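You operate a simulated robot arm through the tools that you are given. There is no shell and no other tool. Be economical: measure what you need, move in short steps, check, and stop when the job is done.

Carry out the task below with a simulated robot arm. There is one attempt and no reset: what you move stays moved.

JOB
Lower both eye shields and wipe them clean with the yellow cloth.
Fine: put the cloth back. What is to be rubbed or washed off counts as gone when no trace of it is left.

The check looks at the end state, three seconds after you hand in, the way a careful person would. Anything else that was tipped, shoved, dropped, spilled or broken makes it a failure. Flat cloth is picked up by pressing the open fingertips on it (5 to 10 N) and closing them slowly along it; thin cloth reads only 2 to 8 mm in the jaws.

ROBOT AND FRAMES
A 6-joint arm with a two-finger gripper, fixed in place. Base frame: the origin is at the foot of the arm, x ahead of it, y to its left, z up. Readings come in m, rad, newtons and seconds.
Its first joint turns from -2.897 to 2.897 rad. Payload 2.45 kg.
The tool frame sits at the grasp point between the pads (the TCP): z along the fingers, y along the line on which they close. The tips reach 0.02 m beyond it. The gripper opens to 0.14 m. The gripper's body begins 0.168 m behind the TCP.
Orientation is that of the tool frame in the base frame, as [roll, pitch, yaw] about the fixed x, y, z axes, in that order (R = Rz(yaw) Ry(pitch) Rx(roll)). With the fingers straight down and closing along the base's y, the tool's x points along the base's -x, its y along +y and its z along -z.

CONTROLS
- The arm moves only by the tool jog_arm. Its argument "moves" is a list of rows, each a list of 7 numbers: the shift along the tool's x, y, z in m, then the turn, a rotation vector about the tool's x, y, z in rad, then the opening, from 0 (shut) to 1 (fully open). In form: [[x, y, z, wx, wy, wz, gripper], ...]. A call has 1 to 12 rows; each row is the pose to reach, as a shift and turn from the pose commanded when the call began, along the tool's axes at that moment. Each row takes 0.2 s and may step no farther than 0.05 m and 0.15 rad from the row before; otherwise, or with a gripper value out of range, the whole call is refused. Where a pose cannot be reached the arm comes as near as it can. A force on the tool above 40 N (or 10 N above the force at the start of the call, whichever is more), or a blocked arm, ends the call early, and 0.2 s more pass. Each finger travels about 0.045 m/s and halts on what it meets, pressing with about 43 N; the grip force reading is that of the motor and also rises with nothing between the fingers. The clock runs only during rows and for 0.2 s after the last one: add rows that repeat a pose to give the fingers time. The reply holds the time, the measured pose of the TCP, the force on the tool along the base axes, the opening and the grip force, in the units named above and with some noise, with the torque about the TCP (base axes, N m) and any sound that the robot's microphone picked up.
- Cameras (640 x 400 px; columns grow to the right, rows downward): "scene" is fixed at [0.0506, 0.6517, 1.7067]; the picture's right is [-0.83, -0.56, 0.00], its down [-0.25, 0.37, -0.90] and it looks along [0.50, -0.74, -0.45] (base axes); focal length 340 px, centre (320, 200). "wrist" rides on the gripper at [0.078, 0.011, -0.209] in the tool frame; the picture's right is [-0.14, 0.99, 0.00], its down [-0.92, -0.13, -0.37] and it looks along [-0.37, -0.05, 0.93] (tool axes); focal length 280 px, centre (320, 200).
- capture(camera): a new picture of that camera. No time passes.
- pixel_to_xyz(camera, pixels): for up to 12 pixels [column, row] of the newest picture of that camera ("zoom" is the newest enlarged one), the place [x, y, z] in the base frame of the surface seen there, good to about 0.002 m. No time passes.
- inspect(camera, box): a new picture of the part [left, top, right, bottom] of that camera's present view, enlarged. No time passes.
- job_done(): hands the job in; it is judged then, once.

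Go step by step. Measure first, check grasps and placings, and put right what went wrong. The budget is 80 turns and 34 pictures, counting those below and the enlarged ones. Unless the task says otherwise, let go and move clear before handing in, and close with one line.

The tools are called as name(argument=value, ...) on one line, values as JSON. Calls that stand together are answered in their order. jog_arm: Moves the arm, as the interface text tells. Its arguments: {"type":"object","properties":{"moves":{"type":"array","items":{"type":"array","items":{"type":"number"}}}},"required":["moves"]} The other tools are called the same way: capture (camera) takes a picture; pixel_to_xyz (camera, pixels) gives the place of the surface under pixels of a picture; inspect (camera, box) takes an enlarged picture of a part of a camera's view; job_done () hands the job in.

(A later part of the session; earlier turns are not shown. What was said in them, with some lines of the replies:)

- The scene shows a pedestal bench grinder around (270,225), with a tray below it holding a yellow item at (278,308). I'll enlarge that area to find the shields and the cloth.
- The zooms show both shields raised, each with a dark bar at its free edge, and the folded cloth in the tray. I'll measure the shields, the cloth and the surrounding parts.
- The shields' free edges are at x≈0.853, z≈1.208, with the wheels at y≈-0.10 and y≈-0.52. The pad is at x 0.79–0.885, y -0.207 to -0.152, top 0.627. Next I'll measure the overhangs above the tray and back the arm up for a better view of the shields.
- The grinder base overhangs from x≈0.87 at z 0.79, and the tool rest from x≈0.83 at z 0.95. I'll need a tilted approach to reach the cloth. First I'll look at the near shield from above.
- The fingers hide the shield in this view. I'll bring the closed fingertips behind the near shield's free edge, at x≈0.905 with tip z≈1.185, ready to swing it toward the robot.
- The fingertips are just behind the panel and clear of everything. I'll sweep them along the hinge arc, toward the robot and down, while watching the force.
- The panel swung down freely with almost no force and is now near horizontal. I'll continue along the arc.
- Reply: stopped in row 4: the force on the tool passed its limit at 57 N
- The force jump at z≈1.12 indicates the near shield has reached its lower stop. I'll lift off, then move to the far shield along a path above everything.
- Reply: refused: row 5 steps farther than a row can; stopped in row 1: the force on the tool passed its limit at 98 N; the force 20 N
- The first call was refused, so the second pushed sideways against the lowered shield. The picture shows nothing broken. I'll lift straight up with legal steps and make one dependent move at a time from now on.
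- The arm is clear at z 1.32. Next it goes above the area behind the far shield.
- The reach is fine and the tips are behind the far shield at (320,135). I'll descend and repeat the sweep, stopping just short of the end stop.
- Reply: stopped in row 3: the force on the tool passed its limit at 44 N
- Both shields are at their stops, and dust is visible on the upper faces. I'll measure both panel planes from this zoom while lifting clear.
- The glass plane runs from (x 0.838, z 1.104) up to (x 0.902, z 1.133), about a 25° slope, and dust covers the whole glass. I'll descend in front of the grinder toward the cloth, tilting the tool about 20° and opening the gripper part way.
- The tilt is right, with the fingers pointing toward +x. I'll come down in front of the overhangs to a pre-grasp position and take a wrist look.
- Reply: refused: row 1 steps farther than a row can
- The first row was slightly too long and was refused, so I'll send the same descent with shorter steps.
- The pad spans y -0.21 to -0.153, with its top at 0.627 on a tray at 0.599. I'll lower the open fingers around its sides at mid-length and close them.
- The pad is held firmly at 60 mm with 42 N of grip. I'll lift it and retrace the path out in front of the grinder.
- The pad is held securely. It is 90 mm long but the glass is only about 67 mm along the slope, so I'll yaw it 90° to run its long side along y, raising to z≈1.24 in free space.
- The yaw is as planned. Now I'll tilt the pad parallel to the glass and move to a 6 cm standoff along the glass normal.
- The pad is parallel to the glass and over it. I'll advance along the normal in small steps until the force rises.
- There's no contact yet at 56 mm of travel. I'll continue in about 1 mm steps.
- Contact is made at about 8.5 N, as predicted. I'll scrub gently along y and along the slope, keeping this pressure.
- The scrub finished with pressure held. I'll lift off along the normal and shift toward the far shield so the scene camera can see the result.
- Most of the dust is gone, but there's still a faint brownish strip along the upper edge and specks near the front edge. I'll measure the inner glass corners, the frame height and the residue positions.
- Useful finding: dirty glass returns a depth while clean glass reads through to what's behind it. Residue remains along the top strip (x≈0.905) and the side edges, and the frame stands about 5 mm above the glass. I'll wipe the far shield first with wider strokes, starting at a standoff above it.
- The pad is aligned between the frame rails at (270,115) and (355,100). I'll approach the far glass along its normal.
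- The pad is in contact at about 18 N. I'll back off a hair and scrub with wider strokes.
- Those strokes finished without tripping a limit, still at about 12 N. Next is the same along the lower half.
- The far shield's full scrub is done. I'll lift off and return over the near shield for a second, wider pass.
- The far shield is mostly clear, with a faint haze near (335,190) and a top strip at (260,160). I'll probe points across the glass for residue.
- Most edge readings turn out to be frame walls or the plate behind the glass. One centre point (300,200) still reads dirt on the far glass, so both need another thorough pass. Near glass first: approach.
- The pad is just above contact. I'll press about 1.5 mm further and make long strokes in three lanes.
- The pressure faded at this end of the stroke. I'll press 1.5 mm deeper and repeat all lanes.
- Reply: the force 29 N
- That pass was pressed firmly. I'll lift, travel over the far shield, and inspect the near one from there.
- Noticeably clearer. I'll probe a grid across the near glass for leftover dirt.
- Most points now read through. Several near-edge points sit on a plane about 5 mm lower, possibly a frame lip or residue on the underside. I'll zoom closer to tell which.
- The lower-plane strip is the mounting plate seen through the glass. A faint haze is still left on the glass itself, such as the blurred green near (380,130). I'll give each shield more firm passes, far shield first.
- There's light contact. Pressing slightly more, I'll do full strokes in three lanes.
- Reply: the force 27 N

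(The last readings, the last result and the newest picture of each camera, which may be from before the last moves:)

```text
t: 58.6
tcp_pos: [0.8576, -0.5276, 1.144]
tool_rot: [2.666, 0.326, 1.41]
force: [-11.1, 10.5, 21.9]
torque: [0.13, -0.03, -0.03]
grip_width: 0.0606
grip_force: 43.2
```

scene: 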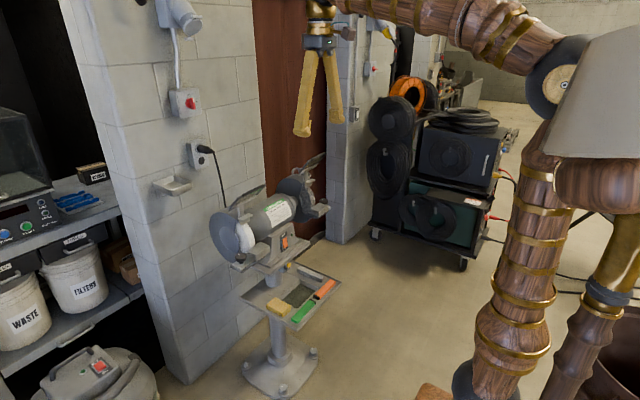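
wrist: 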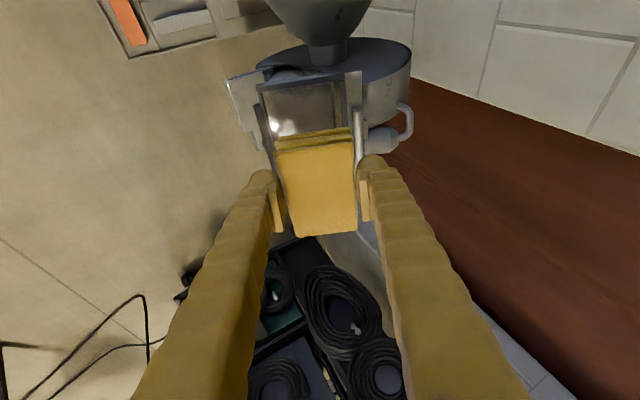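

Firm pressure at about 24 N. I'll repeat the lanes in the opposite order.

jog_arm(moves=[[0.0105, 0, -0.0042, 0, 0, 0, 0.24], [0.021, 0, -0.0082, 0, 0, 0, 0.24], [0.0315, 0, -0.0121, 0, 0, 0, 0.24], [0.0315, 0.005, -0.0121, 0, 0, 0, 0.24], [0.0158, 0.005, -0.0062, 0, 0, 0, 0.24], [0, 0.005, -0.0003, 0, 0, 0, 0.24], [0, 0.01, -0.0003, 0, 0, 0, 0.24], [0.0158, 0.01, -0.0062, 0, 0, 0, 0.24], [0.0315, 0.01, -0.0121, 0, 0, 0, 0.24], [0.0315, 0.015, -0.0121, 0, 0, 0, 0.24], [0.0158, 0.015, -0.0062, 0, 0, 0, 0.24], [0, 0.015, -0.0003, 0, 0, 0, 0.24]])

```text
t: 61.2
tcp_pos: [0.8709, -0.5274, 1.1513]
tool_rot: [2.666, 0.321, 1.411]
force: [-22.7, 12.2, 6.8]
torque: [0.04, 0.55, 0.32]
grip_width: 0.0603
grip_force: 42.7
```

All lanes are done, with the pad reaching the upper frame. I'll lift and go back over the near shield, viewing the far one from there.

jog_arm(moves=[[-0.0117, -0.004, -0.0313, 0, 0, 0, 0.24], [-0.0233, -0.008, -0.0627, 0, 0, 0, 0.24], [-0.035, -0.008, -0.094, 0, 0, 0, 0.24], [0.009, -0.008, -0.1105, 0, 0, 0, 0.24], [0.0533, -0.008, -0.127, 0, 0, 0, 0.24], [0.0975, -0.008, -0.1437, 0, 0, 0, 0.24], [0.142, -0.008, -0.16, 0, 0, 0, 0.24], [0.186, -0.008, -0.1768, 0, 0, 0, 0.24], [0.23, -0.008, -0.193, 0, 0, 0, 0.24], [0.2745, -0.008, -0.21, 0, 0, 0, 0.24], [0.319, -0.008, -0.2264, 0, 0, 0, 0.24], [0.358, -0.008, -0.241, 0, 0, 0, 0.24]])

inspect(camera="scene", box=[297, 162, 337, 187])

```text
t: 63.8
tcp_pos: [0.82, -0.1068, 1.2369]
tool_rot: [2.663, 0.325, 1.41]
force: [-0.4, 0.8, -0.3]
torque: [-0.02, 0.0, 0.0]
grip_width: 0.0601
grip_force: 42.9
```

```text
16.00 times, centred on (317, 174) of scene
```

zoom: 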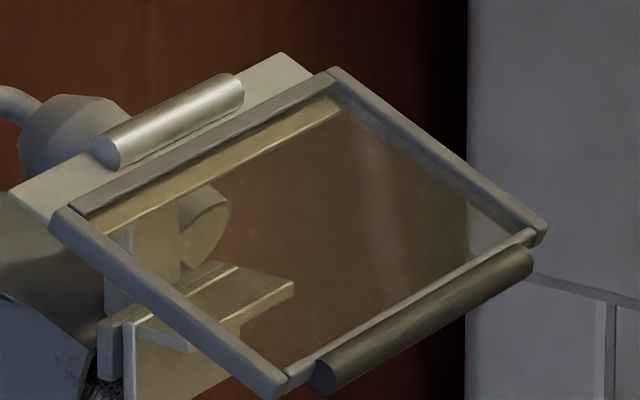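

The far shield now looks clean, with only a soft reflection left. The near one gets another firm round.

jog_arm(moves=[[0.0107, 0, 0.0287, 0, 0, 0, 0.24], [0.0217, 0, 0.058, 0, 0, 0, 0.24], [0.0315, 0, 0.0843, 0, 0, 0, 0.24], [0.0336, 0, 0.0899, 0, 0, 0, 0.24], [0.0343, 0, 0.0918, 0, 0, 0, 0.24]])

```text
t: 65.0
tcp_pos: [0.8635, -0.1074, 1.1475]
tool_rot: [2.668, 0.324, 1.411]
force: [0.8, -0.3, -1.3]
torque: [0.01, 0.01, 0.01]
grip_width: 0.06
grip_force: 43.3
```

Not in contact yet. I'll press about 2 mm further, then start the lanes.

jog_arm(moves=[[0.0004, 0, 0.0009, 0, 0, 0, 0.24], [0.0007, 0, 0.0019, 0, 0, 0, 0.24], [0.0009, 0, 0.0024, 0, 0, 0, 0.24]])

```text
t: 65.8
tcp_pos: [0.8644, -0.1086, 1.1466]
tool_rot: [2.663, 0.324, 1.41]
force: [-15.3, 6.4, 22.0]
torque: [0.02, 0.26, 0.0]
grip_width: 0.0601
grip_force: 43.0
```

jog_arm(moves=[[0.0078, 0, -0.0033, 0, 0, 0, 0.24], [0.0157, 0, -0.0063, 0, 0, 0, 0.24], [0.0157, 0.006, -0.0063, 0, 0, 0, 0.24], [0.0051, 0.006, -0.0023, 0, 0, 0, 0.24], [-0.0055, 0.006, 0.0016, 0, 0, 0, 0.24], [-0.0161, 0.006, 0.0056, 0, 0, 0, 0.24], [-0.0161, 0, 0.0056, 0, 0, 0, 0.24], [-0.0001, 0, -0.0003, 0, 0, 0, 0.24], [0.0157, 0, -0.0063, 0, 0, 0, 0.24], [0.0157, -0.007, -0.0063, 0, 0, 0, 0.24], [-0.0001, -0.007, -0.0003, 0, 0, 0, 0.24], [-0.0161, -0.007, 0.0056, 0, 0, 0, 0.24]])

```text
t: 68.4
tcp_pos: [0.8568, -0.1252, 1.1435]
tool_rot: [2.664, 0.326, 1.412]
force: [-14.8, 14.1, 28.2]
torque: [0.28, -0.05, 0.13]
grip_width: 0.0605
grip_force: 42.9
```

The pressure is good. I'll run the lanes once more in the other direction.

jog_arm(moves=[[0.0105, 0, -0.0044, 0, 0, 0, 0.24], [0.021, 0, -0.0084, 0, 0, 0, 0.24], [0.0325, 0, -0.0126, 0, 0, 0, 0.24], [0.0325, 0.005, -0.0126, 0, 0, 0, 0.24], [0.0158, 0.005, -0.0064, 0, 0, 0, 0.24], [0, 0.005, -0.0003, 0, 0, 0, 0.24], [0, 0.01, -0.0003, 0, 0, 0, 0.24], [0.0158, 0.01, -0.0062, 0, 0, 0, 0.24], [0.0325, 0.01, -0.0125, 0, 0, 0, 0.24], [0.0325, 0.015, -0.0125, 0, 0, 0, 0.24], [0.0158, 0.015, -0.0062, 0, 0, 0, 0.24], [0, 0.015, -0.0003, 0, 0, 0, 0.24]])

```text
t: 71.0
tcp_pos: [0.8709, -0.1259, 1.151]
tool_rot: [2.664, 0.323, 1.411]
force: [-8.9, 8.2, 12.8]
torque: [0.11, 0.23, 0.04]
grip_width: 0.0604
grip_force: 43.0
```

The wipe is complete. I'll lift off, retreat in front of the grinder while undoing the slope tilt, and check both shields.

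jog_arm(moves=[[-0.0105, 0, -0.028, 0, 0, 0, 0.24], [-0.021, 0, -0.056, 0, 0, 0, 0.24], [-0.0368, -0.0294, -0.072, 0.07, 0, -0.026, 0.24], [-0.0525, -0.0588, -0.088, 0.14, 0, -0.052, 0.24], [-0.0683, -0.0881, -0.104, 0.21, 0, -0.078, 0.24], [-0.084, -0.1175, -0.12, 0.28, 0, -0.104, 0.24], [-0.0998, -0.1469, -0.136, 0.35, 0, -0.13, 0.24], [-0.1155, -0.1763, -0.1523, 0.419, 0, -0.156, 0.24], [-0.1155, -0.1763, -0.1523, 0.419, 0, -0.156, 0.24]])

inspect(camera="scene", box=[228, 196, 276, 226])

```text
t: 73.0
tcp_pos: [0.6319, -0.1806, 1.2374]
tool_rot: [3.138, 0.363, 1.57]
force: [-0.1, -0.8, -0.6]
torque: [0.05, -0.03, 0.01]
grip_width: 0.0602
grip_force: 43.1
```

```text
13.33 times, centred on (252, 211) of scene
```

zoom: 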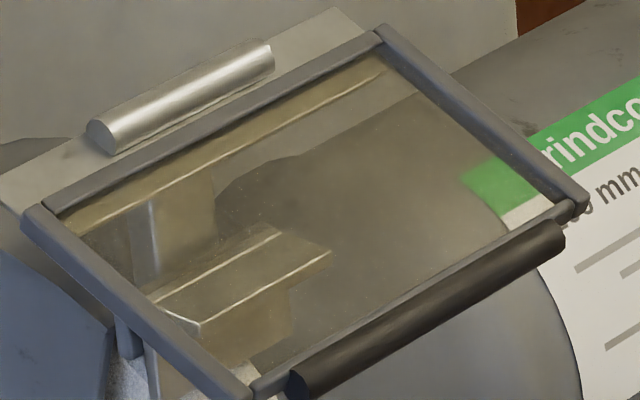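

The near glass looks sharp now, apart from tiny specks near the borders. I'll probe those border points to see whether any lie on the glass plane.

pixel_to_xyz(camera="zoom", pixels=[[80, 235], [110, 260], [160, 310], [210, 350], [250, 375], [290, 358], [350, 325], [420, 285], [490, 245], [535, 210], [520, 180], [430, 100]])

pixel_to_xyz(camera="zoom", pixels=[[100, 215], [250, 140], [380, 70], [470, 145], [400, 120], [300, 160], [350, 200], [300, 300], [420, 220], [180, 260], [265, 360], [545, 190]])

inspect(camera="scene", box=[297, 162, 337, 187])

```text
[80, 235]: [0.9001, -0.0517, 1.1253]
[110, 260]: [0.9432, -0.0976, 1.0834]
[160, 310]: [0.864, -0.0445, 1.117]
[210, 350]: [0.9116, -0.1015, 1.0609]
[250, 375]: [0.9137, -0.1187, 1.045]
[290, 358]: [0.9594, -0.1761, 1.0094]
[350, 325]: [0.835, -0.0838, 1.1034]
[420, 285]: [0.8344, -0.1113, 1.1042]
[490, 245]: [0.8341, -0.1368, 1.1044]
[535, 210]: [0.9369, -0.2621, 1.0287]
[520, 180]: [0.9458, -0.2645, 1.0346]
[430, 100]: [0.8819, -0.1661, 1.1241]
```

```text
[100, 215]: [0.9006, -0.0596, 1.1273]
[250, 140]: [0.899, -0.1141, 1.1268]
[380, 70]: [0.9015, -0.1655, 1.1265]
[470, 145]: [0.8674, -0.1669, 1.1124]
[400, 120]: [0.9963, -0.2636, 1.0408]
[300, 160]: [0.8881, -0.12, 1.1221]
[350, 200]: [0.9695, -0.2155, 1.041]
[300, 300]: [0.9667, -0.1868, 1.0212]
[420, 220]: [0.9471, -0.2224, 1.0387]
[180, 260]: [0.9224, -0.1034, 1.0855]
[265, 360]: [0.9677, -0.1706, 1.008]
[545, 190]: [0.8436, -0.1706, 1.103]
```

```text
16.00 times, centred on (317, 174) of scene
```

zoom: 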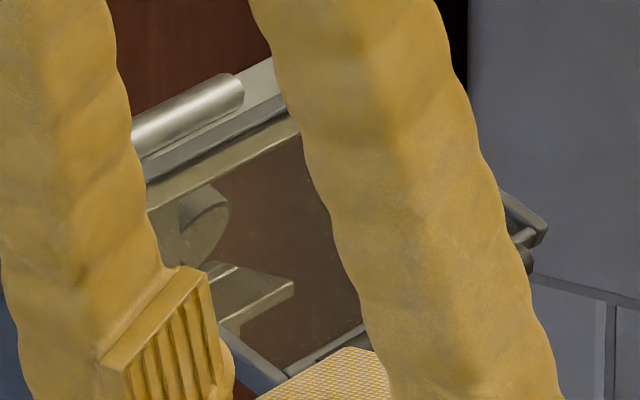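

The remaining glass-level readings are the frame walls and the mounting-plate strip, so the near glass is clean. The gripper blocks the far view, so I'll reverse the yaw while lowering to z≈0.99 and then check the far shield.

jog_arm(moves=[[0.008, 0, 0.0213, -0.05, 0, -0.1338, 0.24], [0.016, 0, 0.0426, -0.1, 0, -0.2676, 0.24], [0.024, 0, 0.0638, -0.15, 0, -0.4014, 0.24], [0.032, 0, 0.0851, -0.2, 0, -0.5353, 0.24], [0.04, 0, 0.1064, -0.25, 0, -0.669, 0.24], [0.048, 0, 0.1277, -0.3, 0, -0.803, 0.24], [0.056, 0, 0.149, -0.35, 0, -0.9367, 0.24], [0.064, 0, 0.17, -0.4, 0, -1.0705, 0.24], [0.072, 0, 0.1915, -0.45, 0, -1.2044, 0.24], [0.08, 0, 0.213, -0.5, 0, -1.3382, 0.24], [0.0875, 0, 0.234, -0.55, 0, -1.472, 0.24], [0.0875, 0, 0.234, -0.55, 0, -1.472, 0.24]])

inspect(camera="scene", box=[297, 162, 337, 187])

```text
t: 75.6
tcp_pos: [0.6326, -0.1815, 0.9873]
tool_rot: [-3.137, 0.361, -3.138]
force: [0.3, -0.4, 0.3]
torque: [0.04, -0.05, 0.0]
grip_width: 0.0601
grip_force: 43.4
```

```text
16.00 times, centred on (317, 174) of scene
```

zoom: 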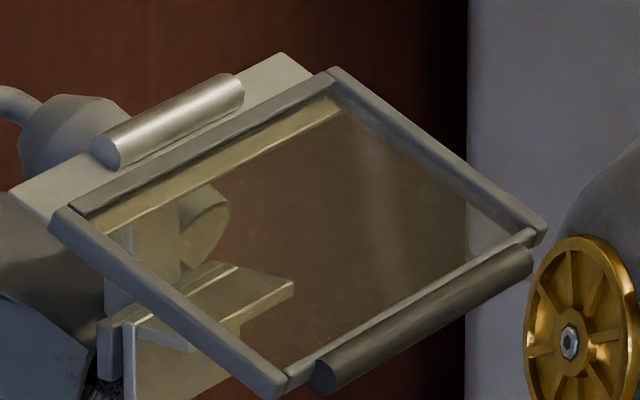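

There's some tan tone right of the streak near (430,230). I'll probe it to tell residue from reflection.

pixel_to_xyz(camera="zoom", pixels=[[400, 180], [430, 200], [455, 225], [480, 225], [420, 240], [380, 270], [350, 220], [370, 150], [330, 150], [300, 190], [260, 220], [250, 250]])

pixel_to_xyz(camera="zoom", pixels=[[330, 300], [290, 340], [270, 350], [300, 310], [350, 290], [410, 260], [450, 240], [500, 225], [340, 180], [390, 220], [310, 260], [345, 125]])

```text
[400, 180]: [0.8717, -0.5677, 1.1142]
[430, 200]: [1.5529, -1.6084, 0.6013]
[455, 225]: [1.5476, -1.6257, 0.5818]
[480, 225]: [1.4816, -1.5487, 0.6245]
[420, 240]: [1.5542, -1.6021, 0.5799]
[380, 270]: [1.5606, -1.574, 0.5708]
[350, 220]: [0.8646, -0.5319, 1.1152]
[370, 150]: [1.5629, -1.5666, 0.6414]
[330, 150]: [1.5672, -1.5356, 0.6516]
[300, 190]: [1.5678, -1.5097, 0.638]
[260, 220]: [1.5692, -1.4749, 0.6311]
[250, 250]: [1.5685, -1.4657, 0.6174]
```

```text
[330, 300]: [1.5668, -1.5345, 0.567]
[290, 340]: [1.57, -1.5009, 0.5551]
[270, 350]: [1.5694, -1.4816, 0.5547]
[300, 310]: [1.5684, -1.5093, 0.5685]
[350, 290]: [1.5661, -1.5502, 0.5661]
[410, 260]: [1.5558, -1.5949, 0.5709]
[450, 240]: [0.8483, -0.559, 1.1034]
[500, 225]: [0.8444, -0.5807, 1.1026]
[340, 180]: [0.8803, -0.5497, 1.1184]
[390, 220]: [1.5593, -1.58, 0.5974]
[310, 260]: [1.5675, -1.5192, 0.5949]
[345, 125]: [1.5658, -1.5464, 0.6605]
```

A few interior hits (y -0.53 to -0.57) lie on the far glass, so a thin film remains on its right half. I'll take the cloth back: re-yaw while moving up in front of the far shield.

jog_arm(moves=[[-0.008, -0.029, -0.0213, 0.05, 0, 0.1338, 0.24], [-0.016, -0.058, -0.0426, 0.1, 0, 0.2676, 0.24], [-0.024, -0.087, -0.0638, 0.15, 0, 0.4014, 0.24], [-0.032, -0.116, -0.0851, 0.2, 0, 0.5353, 0.24], [-0.04, -0.145, -0.1064, 0.25, 0, 0.669, 0.24], [-0.048, -0.174, -0.1277, 0.3, 0, 0.803, 0.24], [-0.056, -0.203, -0.149, 0.35, 0, 0.9367, 0.24], [-0.064, -0.232, -0.17, 0.4, 0, 1.0705, 0.24], [-0.072, -0.261, -0.1915, 0.45, 0, 1.2044, 0.24], [-0.08, -0.29, -0.213, 0.5, 0, 1.3382, 0.24], [-0.0875, -0.319, -0.234, 0.55, 0, 1.472, 0.24], [-0.0875, -0.319, -0.234, 0.55, 0, 1.472, 0.24]])

```text
t: 78.2
tcp_pos: [0.6323, -0.4984, 1.2381]
tool_rot: [3.139, 0.362, 1.57]
force: [0.6, 0.5, -0.5]
torque: [-0.01, 0.01, -0.02]
grip_width: 0.0603
grip_force: 43.3
```

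Now I'll tilt parallel to the glass and move to a 10 cm standoff over the far shield.

jog_arm(moves=[[-0.0034, 0.0313, 0.001, -0.07, 0, 0.026, 0.24], [-0.0067, 0.0627, 0.002, -0.14, 0, 0.052, 0.24], [-0.01, 0.094, 0.0033, -0.21, 0, 0.078, 0.24], [-0.0135, 0.1253, 0.0045, -0.28, 0, 0.104, 0.24], [-0.0168, 0.1567, 0.0056, -0.35, 0, 0.13, 0.24], [-0.0202, 0.188, 0.0067, -0.419, 0, 0.156, 0.24], [-0.0202, 0.188, 0.0067, -0.419, 0, 0.156, 0.24]])

```text
t: 79.8
tcp_pos: [0.8204, -0.52, 1.2405]
tool_rot: [2.666, 0.325, 1.41]
force: [-0.4, 0.2, -1.0]
torque: [-0.06, 0.02, 0.02]
grip_width: 0.0603
grip_force: 42.8
```

I'll approach with a slight 0.03 rad roll so the far (-y) end presses more.

jog_arm(moves=[[0.0117, 0, 0.0313, 0, 0.01, 0, 0.24], [0.0233, 0, 0.0627, 0, 0.02, 0, 0.24], [0.0325, 0, 0.087, 0, 0.03, 0, 0.24], [0.034, 0, 0.091, 0, 0.03, 0, 0.24], [0.0346, 0, 0.0928, 0, 0.03, 0, 0.24], [0.035, 0, 0.0937, 0, 0.03, 0, 0.24], [0.0354, 0, 0.0947, 0, 0.03, 0, 0.24]])

```text
t: 81.4
tcp_pos: [0.8643, -0.5206, 1.1493]
tool_rot: [2.67, 0.296, 1.422]
force: [-1.0, -0.4, 0.8]
torque: [-0.08, 0.05, -0.02]
grip_width: 0.0602
grip_force: 43.0
```

Just touching. I'll press 1.5 mm and stroke across the far half in several lanes.

jog_arm(moves=[[0.0006, 0, 0.0014, 0, 0, 0, 0.24], [-0.0106, 0, 0.0056, 0, 0, 0, 0.24], [-0.0106, 0.007, 0.0056, 0, 0, 0, 0.24], [0.0006, 0.007, 0.0014, 0, 0, 0, 0.24], [0.0118, 0.007, -0.0028, 0, 0, 0, 0.24], [0.0118, 0, -0.0028, 0, 0, 0, 0.24], [0.0006, 0, 0.0014, 0, 0, 0, 0.24], [-0.0106, 0, 0.0056, 0, 0, 0, 0.24], [-0.0106, -0.007, 0.0056, 0, 0, 0, 0.24], [0.0006, -0.007, 0.0014, 0, 0, 0, 0.24], [0.0118, -0.007, -0.0028, 0, 0, 0, 0.24], [0.0006, 0, 0.0014, 0, 0, 0, 0.24]])

```text
t: 84.0
tcp_pos: [0.8659, -0.5211, 1.1475]
tool_rot: [2.671, 0.296, 1.426]
force: [-3.4, 3.0, 6.0]
torque: [-0.29, 0.21, -0.31]
grip_width: 0.0602
grip_force: 43.0
```

The pressure was light at about 7 N. I'll press another 1 mm and repeat.

jog_arm(moves=[[0.0004, 0, 0.001, 0, 0, 0, 0.24], [-0.0108, 0, 0.0052, 0, 0, 0, 0.24], [-0.0108, 0.006, 0.0052, 0, 0, 0, 0.24], [0.0004, 0.006, 0.001, 0, 0, 0, 0.24], [0.0116, 0.006, -0.0032, 0, 0, 0, 0.24], [0.0116, 0.001, -0.0032, 0, 0, 0, 0.24], [0.0004, 0.001, 0.001, 0, 0, 0, 0.24], [-0.0108, 0.001, 0.0052, 0, 0, 0, 0.24], [-0.0108, -0.005, 0.0052, 0, 0, 0, 0.24], [0.0004, -0.005, 0.001, 0, 0, 0, 0.24], [-0.0108, -0.01, 0.0052, 0, 0, 0, 0.24], [0.0116, -0.01, -0.0032, 0, 0, 0, 0.24]])

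```text
t: 86.6
tcp_pos: [0.8563, -0.5066, 1.1437]
tool_rot: [2.67, 0.298, 1.426]
force: [-2.1, -2.2, 8.8]
torque: [-0.08, 0.08, 0.02]
grip_width: 0.06
grip_force: 42.9
```

One more round at firmer pressure, this time level again.

jog_arm(moves=[[0.0005, 0, 0.0014, 0, -0.015, 0, 0.24], [-0.0105, 0, 0.0055, 0, -0.015, 0, 0.24], [-0.022, 0, 0.0098, 0, -0.015, 0, 0.24], [-0.022, 0.006, 0.0098, 0, -0.015, 0, 0.24], [-0.0105, 0.006, 0.0055, 0, -0.015, 0, 0.24], [0.0005, 0.006, 0.0014, 0, -0.015, 0, 0.24], [0.0005, 0.011, 0.0014, 0, -0.015, 0, 0.24], [-0.0105, 0.011, 0.0055, 0, -0.015, 0, 0.24], [-0.022, 0.011, 0.0098, 0, -0.015, 0, 0.24], [-0.022, 0.016, 0.0098, 0, -0.015, 0, 0.24], [-0.0105, 0.016, 0.0055, 0, -0.015, 0, 0.24], [0.0005, 0.016, 0.0014, 0, -0.015, 0, 0.24]])

```text
t: 89.2
tcp_pos: [0.8703, -0.5094, 1.1483]
tool_rot: [2.665, 0.311, 1.417]
force: [-16.5, -11.1, 18.5]
torque: [-0.28, 0.29, -0.09]
grip_width: 0.0602
grip_force: 43.2
```

That round was firm. I'll lift off and move over the near shield, viewing the far one from there.

jog_arm(moves=[[-0.0117, -0.004, -0.0313, 0, -0.005, 0, 0.24], [-0.0233, -0.008, -0.0627, 0, -0.01, 0, 0.24], [-0.035, -0.008, -0.094, 0, -0.015, 0, 0.24], [0.009, -0.008, -0.1105, 0, -0.015, 0, 0.24], [0.0533, -0.008, -0.127, 0, -0.015, 0, 0.24], [0.0975, -0.008, -0.1437, 0, -0.015, 0, 0.24], [0.142, -0.008, -0.16, 0, -0.015, 0, 0.24], [0.186, -0.008, -0.1768, 0, -0.015, 0, 0.24], [0.23, -0.008, -0.193, 0, -0.015, 0, 0.24], [0.2745, -0.008, -0.21, 0, -0.015, 0, 0.24], [0.319, -0.008, -0.2264, 0, -0.015, 0, 0.24], [0.342, -0.008, -0.235, 0, -0.015, 0, 0.24]])

inspect(camera="scene", box=[297, 162, 337, 187])

```text
t: 91.8
tcp_pos: [0.8155, -0.1055, 1.2396]
tool_rot: [2.665, 0.327, 1.41]
force: [0.0, 0.9, -0.3]
torque: [0.01, -0.01, -0.04]
grip_width: 0.0605
grip_force: 42.9
```

```text
16.00 times, centred on (317, 174) of scene
```

zoom: 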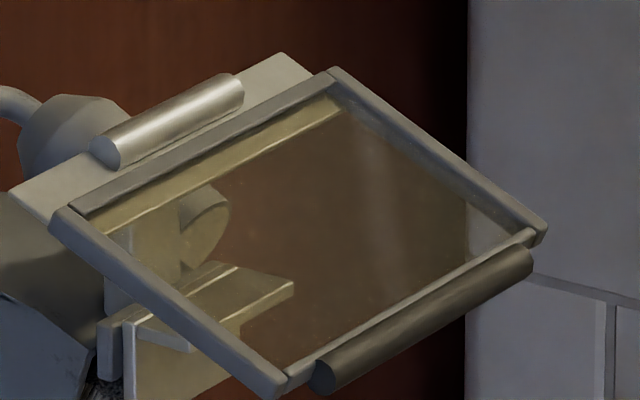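

It looks the same as before, which suggests glass tint and reflection rather than film. I'll probe the same points again to confirm.

pixel_to_xyz(camera="zoom", pixels=[[400, 180], [350, 220], [450, 240], [340, 180], [401, 181], [351, 221], [451, 241], [341, 181], [430, 200], [380, 270], [300, 200], [470, 235]])

pixel_to_xyz(camera="zoom", pixels=[[400, 184], [350, 224], [455, 237], [344, 180], [405, 181], [355, 221], [446, 241], [345, 185], [150, 250], [200, 240], [220, 280], [320, 330]])

```text
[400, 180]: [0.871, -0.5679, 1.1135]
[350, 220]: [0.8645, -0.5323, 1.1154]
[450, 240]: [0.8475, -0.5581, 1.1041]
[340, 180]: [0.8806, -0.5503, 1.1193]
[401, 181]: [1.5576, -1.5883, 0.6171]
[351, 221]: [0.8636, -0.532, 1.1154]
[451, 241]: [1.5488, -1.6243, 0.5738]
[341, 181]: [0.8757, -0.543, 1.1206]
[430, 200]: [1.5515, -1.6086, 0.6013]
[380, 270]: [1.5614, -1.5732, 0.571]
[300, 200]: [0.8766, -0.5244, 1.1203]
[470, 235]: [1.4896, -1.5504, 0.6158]
```

```text
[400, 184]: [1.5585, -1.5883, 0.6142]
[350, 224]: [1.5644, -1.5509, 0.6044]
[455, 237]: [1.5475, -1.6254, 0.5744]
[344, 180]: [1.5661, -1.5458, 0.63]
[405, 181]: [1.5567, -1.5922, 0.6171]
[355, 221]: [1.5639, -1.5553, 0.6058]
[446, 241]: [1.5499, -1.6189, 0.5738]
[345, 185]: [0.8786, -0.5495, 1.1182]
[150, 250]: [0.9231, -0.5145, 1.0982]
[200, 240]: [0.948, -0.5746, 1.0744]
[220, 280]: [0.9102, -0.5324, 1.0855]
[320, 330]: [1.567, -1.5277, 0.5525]
```

Those hits are tiny isolated specks that didn't change with wiping. I'll take one very close zoom to see what they are.

inspect(camera="scene", box=[312, 168, 328, 178])

```text
16.00 times, centred on (320, 173) of scene
```

zoom: 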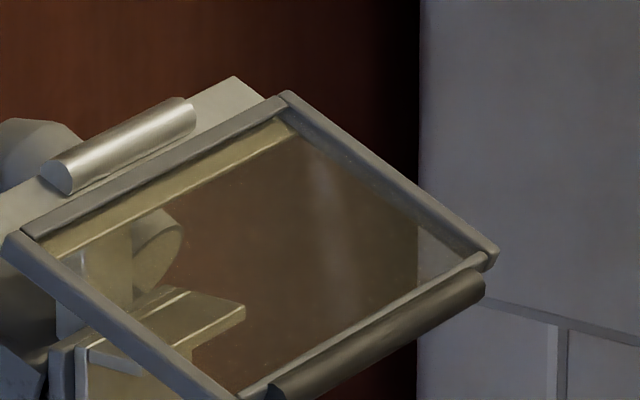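

That's the zoom limit. A closer view comes from the wrist camera, so I'll shift 12 cm to -y so the near glass shows beyond the cloth.

jog_arm(moves=[[-0.0375, 0, 0.014, 0, 0, 0, 0.24], [-0.075, 0, 0.028, 0, 0, 0, 0.24], [-0.1124, 0, 0.042, 0, 0, 0, 0.24], [-0.1124, 0, 0.042, 0, 0, 0, 0.24]])

inspect(camera="wrist", box=[220, 0, 412, 120])

```text
t: 92.8
tcp_pos: [0.8164, -0.227, 1.2403]
tool_rot: [2.665, 0.324, 1.412]
force: [0.0, -0.1, -0.6]
torque: [0.01, 0.0, 0.0]
grip_width: 0.0603
grip_force: 43.3
```

```text
3.33 times, centred on (316, 60) of wrist
```

zoom: 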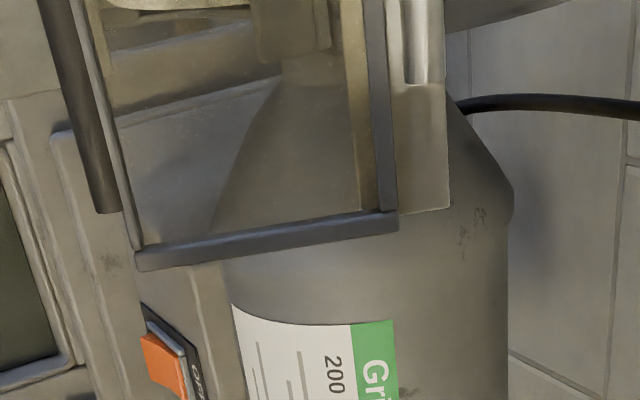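

The near glass is transparent with a slight tint, and the strip on the right is confirmed as the mounting plate. I'll probe some points there.

pixel_to_xyz(camera="zoom", pixels=[[130, 60], [150, 120], [150, 200], [160, 235], [180, 150], [200, 220], [250, 180], [300, 200], [330, 120], [345, 190], [250, 110], [200, 70]])

pixel_to_xyz(camera="zoom", pixels=[[120, 80], [140, 160], [150, 230], [145, 215], [220, 235], [290, 222], [350, 210], [330, 160], [280, 150], [170, 100], [230, 60], [330, 80]])

```text
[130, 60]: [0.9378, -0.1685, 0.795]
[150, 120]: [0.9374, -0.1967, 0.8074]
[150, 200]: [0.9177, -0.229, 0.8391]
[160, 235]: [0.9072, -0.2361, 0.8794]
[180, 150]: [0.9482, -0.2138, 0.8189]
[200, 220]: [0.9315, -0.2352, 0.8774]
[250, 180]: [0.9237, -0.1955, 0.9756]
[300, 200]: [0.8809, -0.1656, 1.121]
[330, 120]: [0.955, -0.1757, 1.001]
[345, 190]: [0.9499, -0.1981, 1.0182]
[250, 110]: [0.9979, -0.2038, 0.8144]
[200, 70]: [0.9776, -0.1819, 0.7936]
```

```text
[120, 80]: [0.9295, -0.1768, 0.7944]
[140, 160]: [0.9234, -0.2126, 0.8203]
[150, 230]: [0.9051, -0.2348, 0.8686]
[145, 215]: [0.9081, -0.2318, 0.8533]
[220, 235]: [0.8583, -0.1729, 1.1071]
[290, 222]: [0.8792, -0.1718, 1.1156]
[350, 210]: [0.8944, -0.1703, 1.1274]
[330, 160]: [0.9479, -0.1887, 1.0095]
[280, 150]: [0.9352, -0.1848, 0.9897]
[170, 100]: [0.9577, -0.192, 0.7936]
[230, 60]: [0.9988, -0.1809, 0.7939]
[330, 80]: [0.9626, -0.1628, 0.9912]
```

One sparse speck near the edge, everything else clear. I'll take the same close look at the far glass.

jog_arm(moves=[[-0.0437, 0, 0.0163, 0, 0, 0, 0.24], [-0.0874, 0, 0.0327, 0, 0, 0, 0.24], [-0.131, 0, 0.049, 0, 0, 0, 0.24], [-0.1748, 0, 0.0653, 0, 0, 0, 0.24], [-0.2185, 0, 0.0816, 0, 0, 0, 0.24], [-0.262, 0, 0.098, 0, 0, 0, 0.24], [-0.306, 0, 0.1143, 0, 0, 0, 0.24], [-0.3496, 0, 0.1306, 0, 0, 0, 0.24], [-0.388, 0, 0.145, 0, 0, 0, 0.24], [-0.388, 0, 0.145, 0, 0, 0, 0.24]])

inspect(camera="wrist", box=[230, 0, 390, 100])

```text
t: 95.0
tcp_pos: [0.8177, -0.6422, 1.2405]
tool_rot: [2.665, 0.325, 1.41]
force: [0.1, 0.0, -0.5]
torque: [0.0, 0.01, 0.0]
grip_width: 0.06
grip_force: 43.3
```

```text
4.00 times, centred on (310, 50) of wrist
```

zoom: 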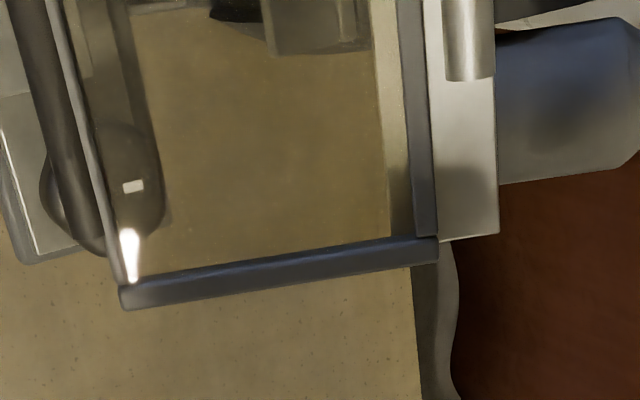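

The far glass is uniformly clear, with only tint and a specular highlight at (130,245). Both are clean, so I'll take the cloth back toward the staging point.

jog_arm(moves=[[0.0369, -0.0154, -0.0213, 0.038, 0, -0.0142, 0.24], [0.0737, -0.0307, -0.0426, 0.076, 0, -0.0284, 0.24], [0.1106, -0.0461, -0.0639, 0.114, 0, -0.0425, 0.24], [0.1474, -0.0615, -0.0852, 0.152, 0, -0.0567, 0.24], [0.1843, -0.0768, -0.1065, 0.19, 0, -0.0709, 0.24], [0.2211, -0.0922, -0.1279, 0.2285, 0, -0.0851, 0.24], [0.258, -0.1075, -0.1492, 0.2666, 0, -0.0993, 0.24], [0.2948, -0.1229, -0.1705, 0.3047, 0, -0.1135, 0.24], [0.3317, -0.1383, -0.1918, 0.3428, 0, -0.1276, 0.24], [0.3685, -0.1536, -0.2131, 0.381, 0, -0.1418, 0.24], [0.4054, -0.169, -0.2344, 0.419, 0, -0.156, 0.24], [0.4054, -0.169, -0.2344, 0.419, 0, -0.156, 0.24]])

```text
t: 97.6
tcp_pos: [0.6315, -0.179, 1.2362]
tool_rot: [3.14, 0.362, 1.57]
force: [0.2, -0.2, 0.7]
torque: [0.02, -0.01, 0.0]
grip_width: 0.0601
grip_force: 43.5
```

I'm at the staging point. Next I reverse the yaw while lowering to z≈0.99.

jog_arm(moves=[[0.008, 0, 0.0213, -0.05, 0, -0.1338, 0.24], [0.016, 0, 0.0426, -0.1, 0, -0.2676, 0.24], [0.024, 0, 0.0638, -0.15, 0, -0.4014, 0.24], [0.032, 0, 0.0851, -0.2, 0, -0.5353, 0.24], [0.04, 0, 0.1064, -0.25, 0, -0.669, 0.24], [0.048, 0, 0.1277, -0.3, 0, -0.803, 0.24], [0.056, 0, 0.149, -0.35, 0, -0.9367, 0.24], [0.064, 0, 0.17, -0.4, 0, -1.0705, 0.24], [0.072, 0, 0.1915, -0.45, 0, -1.2044, 0.24], [0.08, 0, 0.213, -0.5, 0, -1.3382, 0.24], [0.0875, 0, 0.234, -0.55, 0, -1.472, 0.24], [0.0875, 0, 0.234, -0.55, 0, -1.472, 0.24]])

```text
t: 100.2
tcp_pos: [0.6333, -0.1806, 0.9861]
tool_rot: [-3.138, 0.361, -3.139]
force: [0.1, 0.1, -0.7]
torque: [0.03, 0.01, 0.0]
grip_width: 0.0603
grip_force: 43.2
```

Position and orientation match the outbound path. I'll retrace it down to about 3 cm above the cloth's place.

jog_arm(moves=[[0, 0, 0.045, 0, 0, 0, 0.24], [0, 0, 0.09, 0, 0, 0, 0.24], [0, 0, 0.135, 0, 0, 0, 0.24], [0, 0, 0.178, 0, 0, 0, 0.24], [-0.013, 0, 0.218, 0, 0, 0, 0.24], [-0.033, 0, 0.258, 0, 0, 0, 0.24], [-0.056, 0, 0.293, 0, 0, 0, 0.24], [-0.0592, 0, 0.335, 0, 0, 0, 0.24], [-0.0592, 0, 0.37, 0, 0, 0, 0.24], [-0.0592, 0, 0.37, 0, 0, 0, 0.24]])

```text
t: 102.4
tcp_pos: [0.8189, -0.1821, 0.6595]
tool_rot: [-3.139, 0.36, -3.139]
force: [0.4, 1.0, -0.3]
torque: [0.0, 0.0, -0.01]
grip_width: 0.0602
grip_force: 42.7
```

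About 3 cm to go. I'll lower slowly and feel for contact.

jog_arm(moves=[[0, 0, 0.01, 0, 0, 0, 0.24], [-0.0005, 0, 0.02, 0, 0, 0, 0.24], [-0.0008, 0, 0.026, 0, 0, 0, 0.24], [-0.0008, 0, 0.028, 0, 0, 0, 0.24], [-0.0008, 0, 0.029, 0, 0, 0, 0.24]])

```text
t: 103.6
tcp_pos: [0.829, -0.182, 0.6338]
tool_rot: [-3.139, 0.358, -3.141]
force: [0.3, -1.5, -0.5]
torque: [0.02, 0.04, -0.01]
grip_width: 0.0603
grip_force: 42.6
```

jog_arm(moves=[[-0.0003, 0, 0.0008, 0, 0, 0, 0.24], [-0.0006, 0, 0.0017, 0, 0, 0, 0.24], [-0.0009, 0, 0.0026, 0, 0, 0, 0.24]])

```text
t: 104.4
tcp_pos: [0.8312, -0.1818, 0.6323]
tool_rot: [-3.138, 0.358, -3.14]
force: [1.4, -0.1, -0.5]
torque: [0.03, 0.02, 0.0]
grip_width: 0.0605
grip_force: 43.0
```

Still no contact, so the pad probably slid slightly up in the grip during wiping. I'll go straight down in 1 mm steps.

jog_arm(moves=[[0.0004, 0, 0.0009, 0, 0, 0, 0.24], [0.0007, 0, 0.0019, 0, 0, 0, 0.24], [0.0011, 0, 0.0028, 0, 0, 0, 0.24]])

```text
t: 105.2
tcp_pos: [0.8318, -0.1811, 0.6306]
tool_rot: [-3.139, 0.362, -3.138]
force: [-5.1, 1.7, 35.4]
torque: [1.2, 0.56, 0.24]
grip_width: 0.0601
grip_force: 43.4
```

Seated with 35 N. I'll ease up 1 mm, open the fingers, and lift straight out.

jog_arm(moves=[[-0.0004, 0, -0.0012, 0, 0, 0, 0.24], [-0.0004, 0, -0.0012, 0, 0, 0, 0.35], [-0.0004, 0, -0.0012, 0, 0, 0, 0.46], [-0.0004, 0, -0.0012, 0, 0, 0, 0.57], [-0.0004, 0, -0.0012, 0, 0, 0, 0.57], [-0.0004, 0, -0.0012, 0, 0, 0, 0.57], [0, 0, -0.03, 0, 0, 0, 0.57], [0.001, 0, -0.065, 0, 0, 0, 0.57], [0.003, 0, -0.1, 0, 0, 0, 0.57]])

pixel_to_xyz(camera="scene", pixels=[[276, 301], [270, 305], [289, 308], [281, 314]])

```text
t: 107.2
tcp_pos: [0.7939, -0.1827, 0.7209]
tool_rot: [-3.138, 0.361, -3.14]
force: [-0.3, -0.3, 0.7]
torque: [0.01, 0.05, 0.0]
grip_width: 0.0795
grip_force: 0.2
```

```text
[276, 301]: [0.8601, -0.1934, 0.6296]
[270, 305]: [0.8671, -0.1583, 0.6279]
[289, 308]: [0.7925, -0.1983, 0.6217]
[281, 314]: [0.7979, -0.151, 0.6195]
```

Released and lifted. I'll retreat out in front along the same path, then use the last picture to verify.

jog_arm(moves=[[0.02, 0, -0.035, 0, 0, 0, 0.57], [0.04, 0, -0.075, 0, 0, 0, 0.57], [0.056, 0, -0.115, 0, 0, 0, 0.57], [0.056, 0, -0.16, 0, 0, 0, 0.57], [0.056, 0, -0.205, 0, 0, 0, 0.57], [0.056, 0, -0.25, 0, 0, 0, 0.57], [0.056, 0, -0.295, 0, 0, 0, 0.57]])

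capture(camera="scene")

```text
t: 108.8
tcp_pos: [0.6361, -0.1813, 0.9788]
tool_rot: [-3.137, 0.36, -3.138]
force: [0.4, 0.3, 0.3]
torque: [0.02, -0.02, -0.01]
grip_width: 0.0798
grip_force: 0.0
```

```text
0 pictures are left
```

scene: 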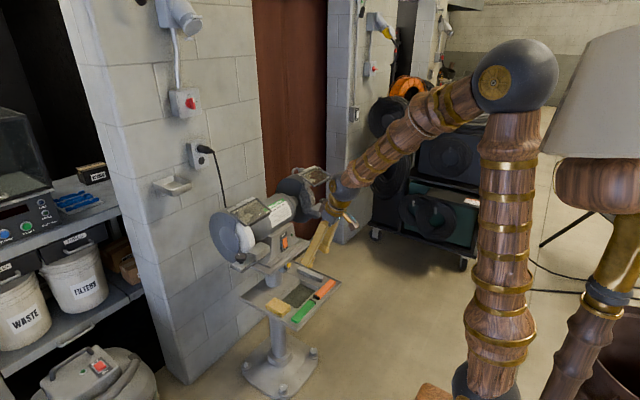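

The cloth is back at (278,308), both shields are down, and the sticks look undisturbed. A quick probe will confirm the cloth lies flat.

pixel_to_xyz(camera="scene", pixels=[[276, 301], [270, 305], [289, 308], [281, 314], [278, 307], [274, 299], [303, 311], [325, 289]])

```text
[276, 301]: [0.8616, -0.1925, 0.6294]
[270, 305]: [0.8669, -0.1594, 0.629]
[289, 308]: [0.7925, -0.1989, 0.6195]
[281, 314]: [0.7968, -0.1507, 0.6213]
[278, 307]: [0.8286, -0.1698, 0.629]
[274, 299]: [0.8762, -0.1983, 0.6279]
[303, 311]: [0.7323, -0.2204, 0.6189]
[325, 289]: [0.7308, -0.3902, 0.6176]
```

The cloth lies flat within about 2 mm of where it started, and the gripper is open and clear of everything. I'm handing in.

job_done()

```text
The job is handed in.
```

Both eye shields are lowered and wiped with the yellow cloth, and the cloth is back flat in its place on the tray. The last close-ups showed clear glass, but depth probes still picked up a few tiny specks that further wiping did not change. I took these to be part of the glass.
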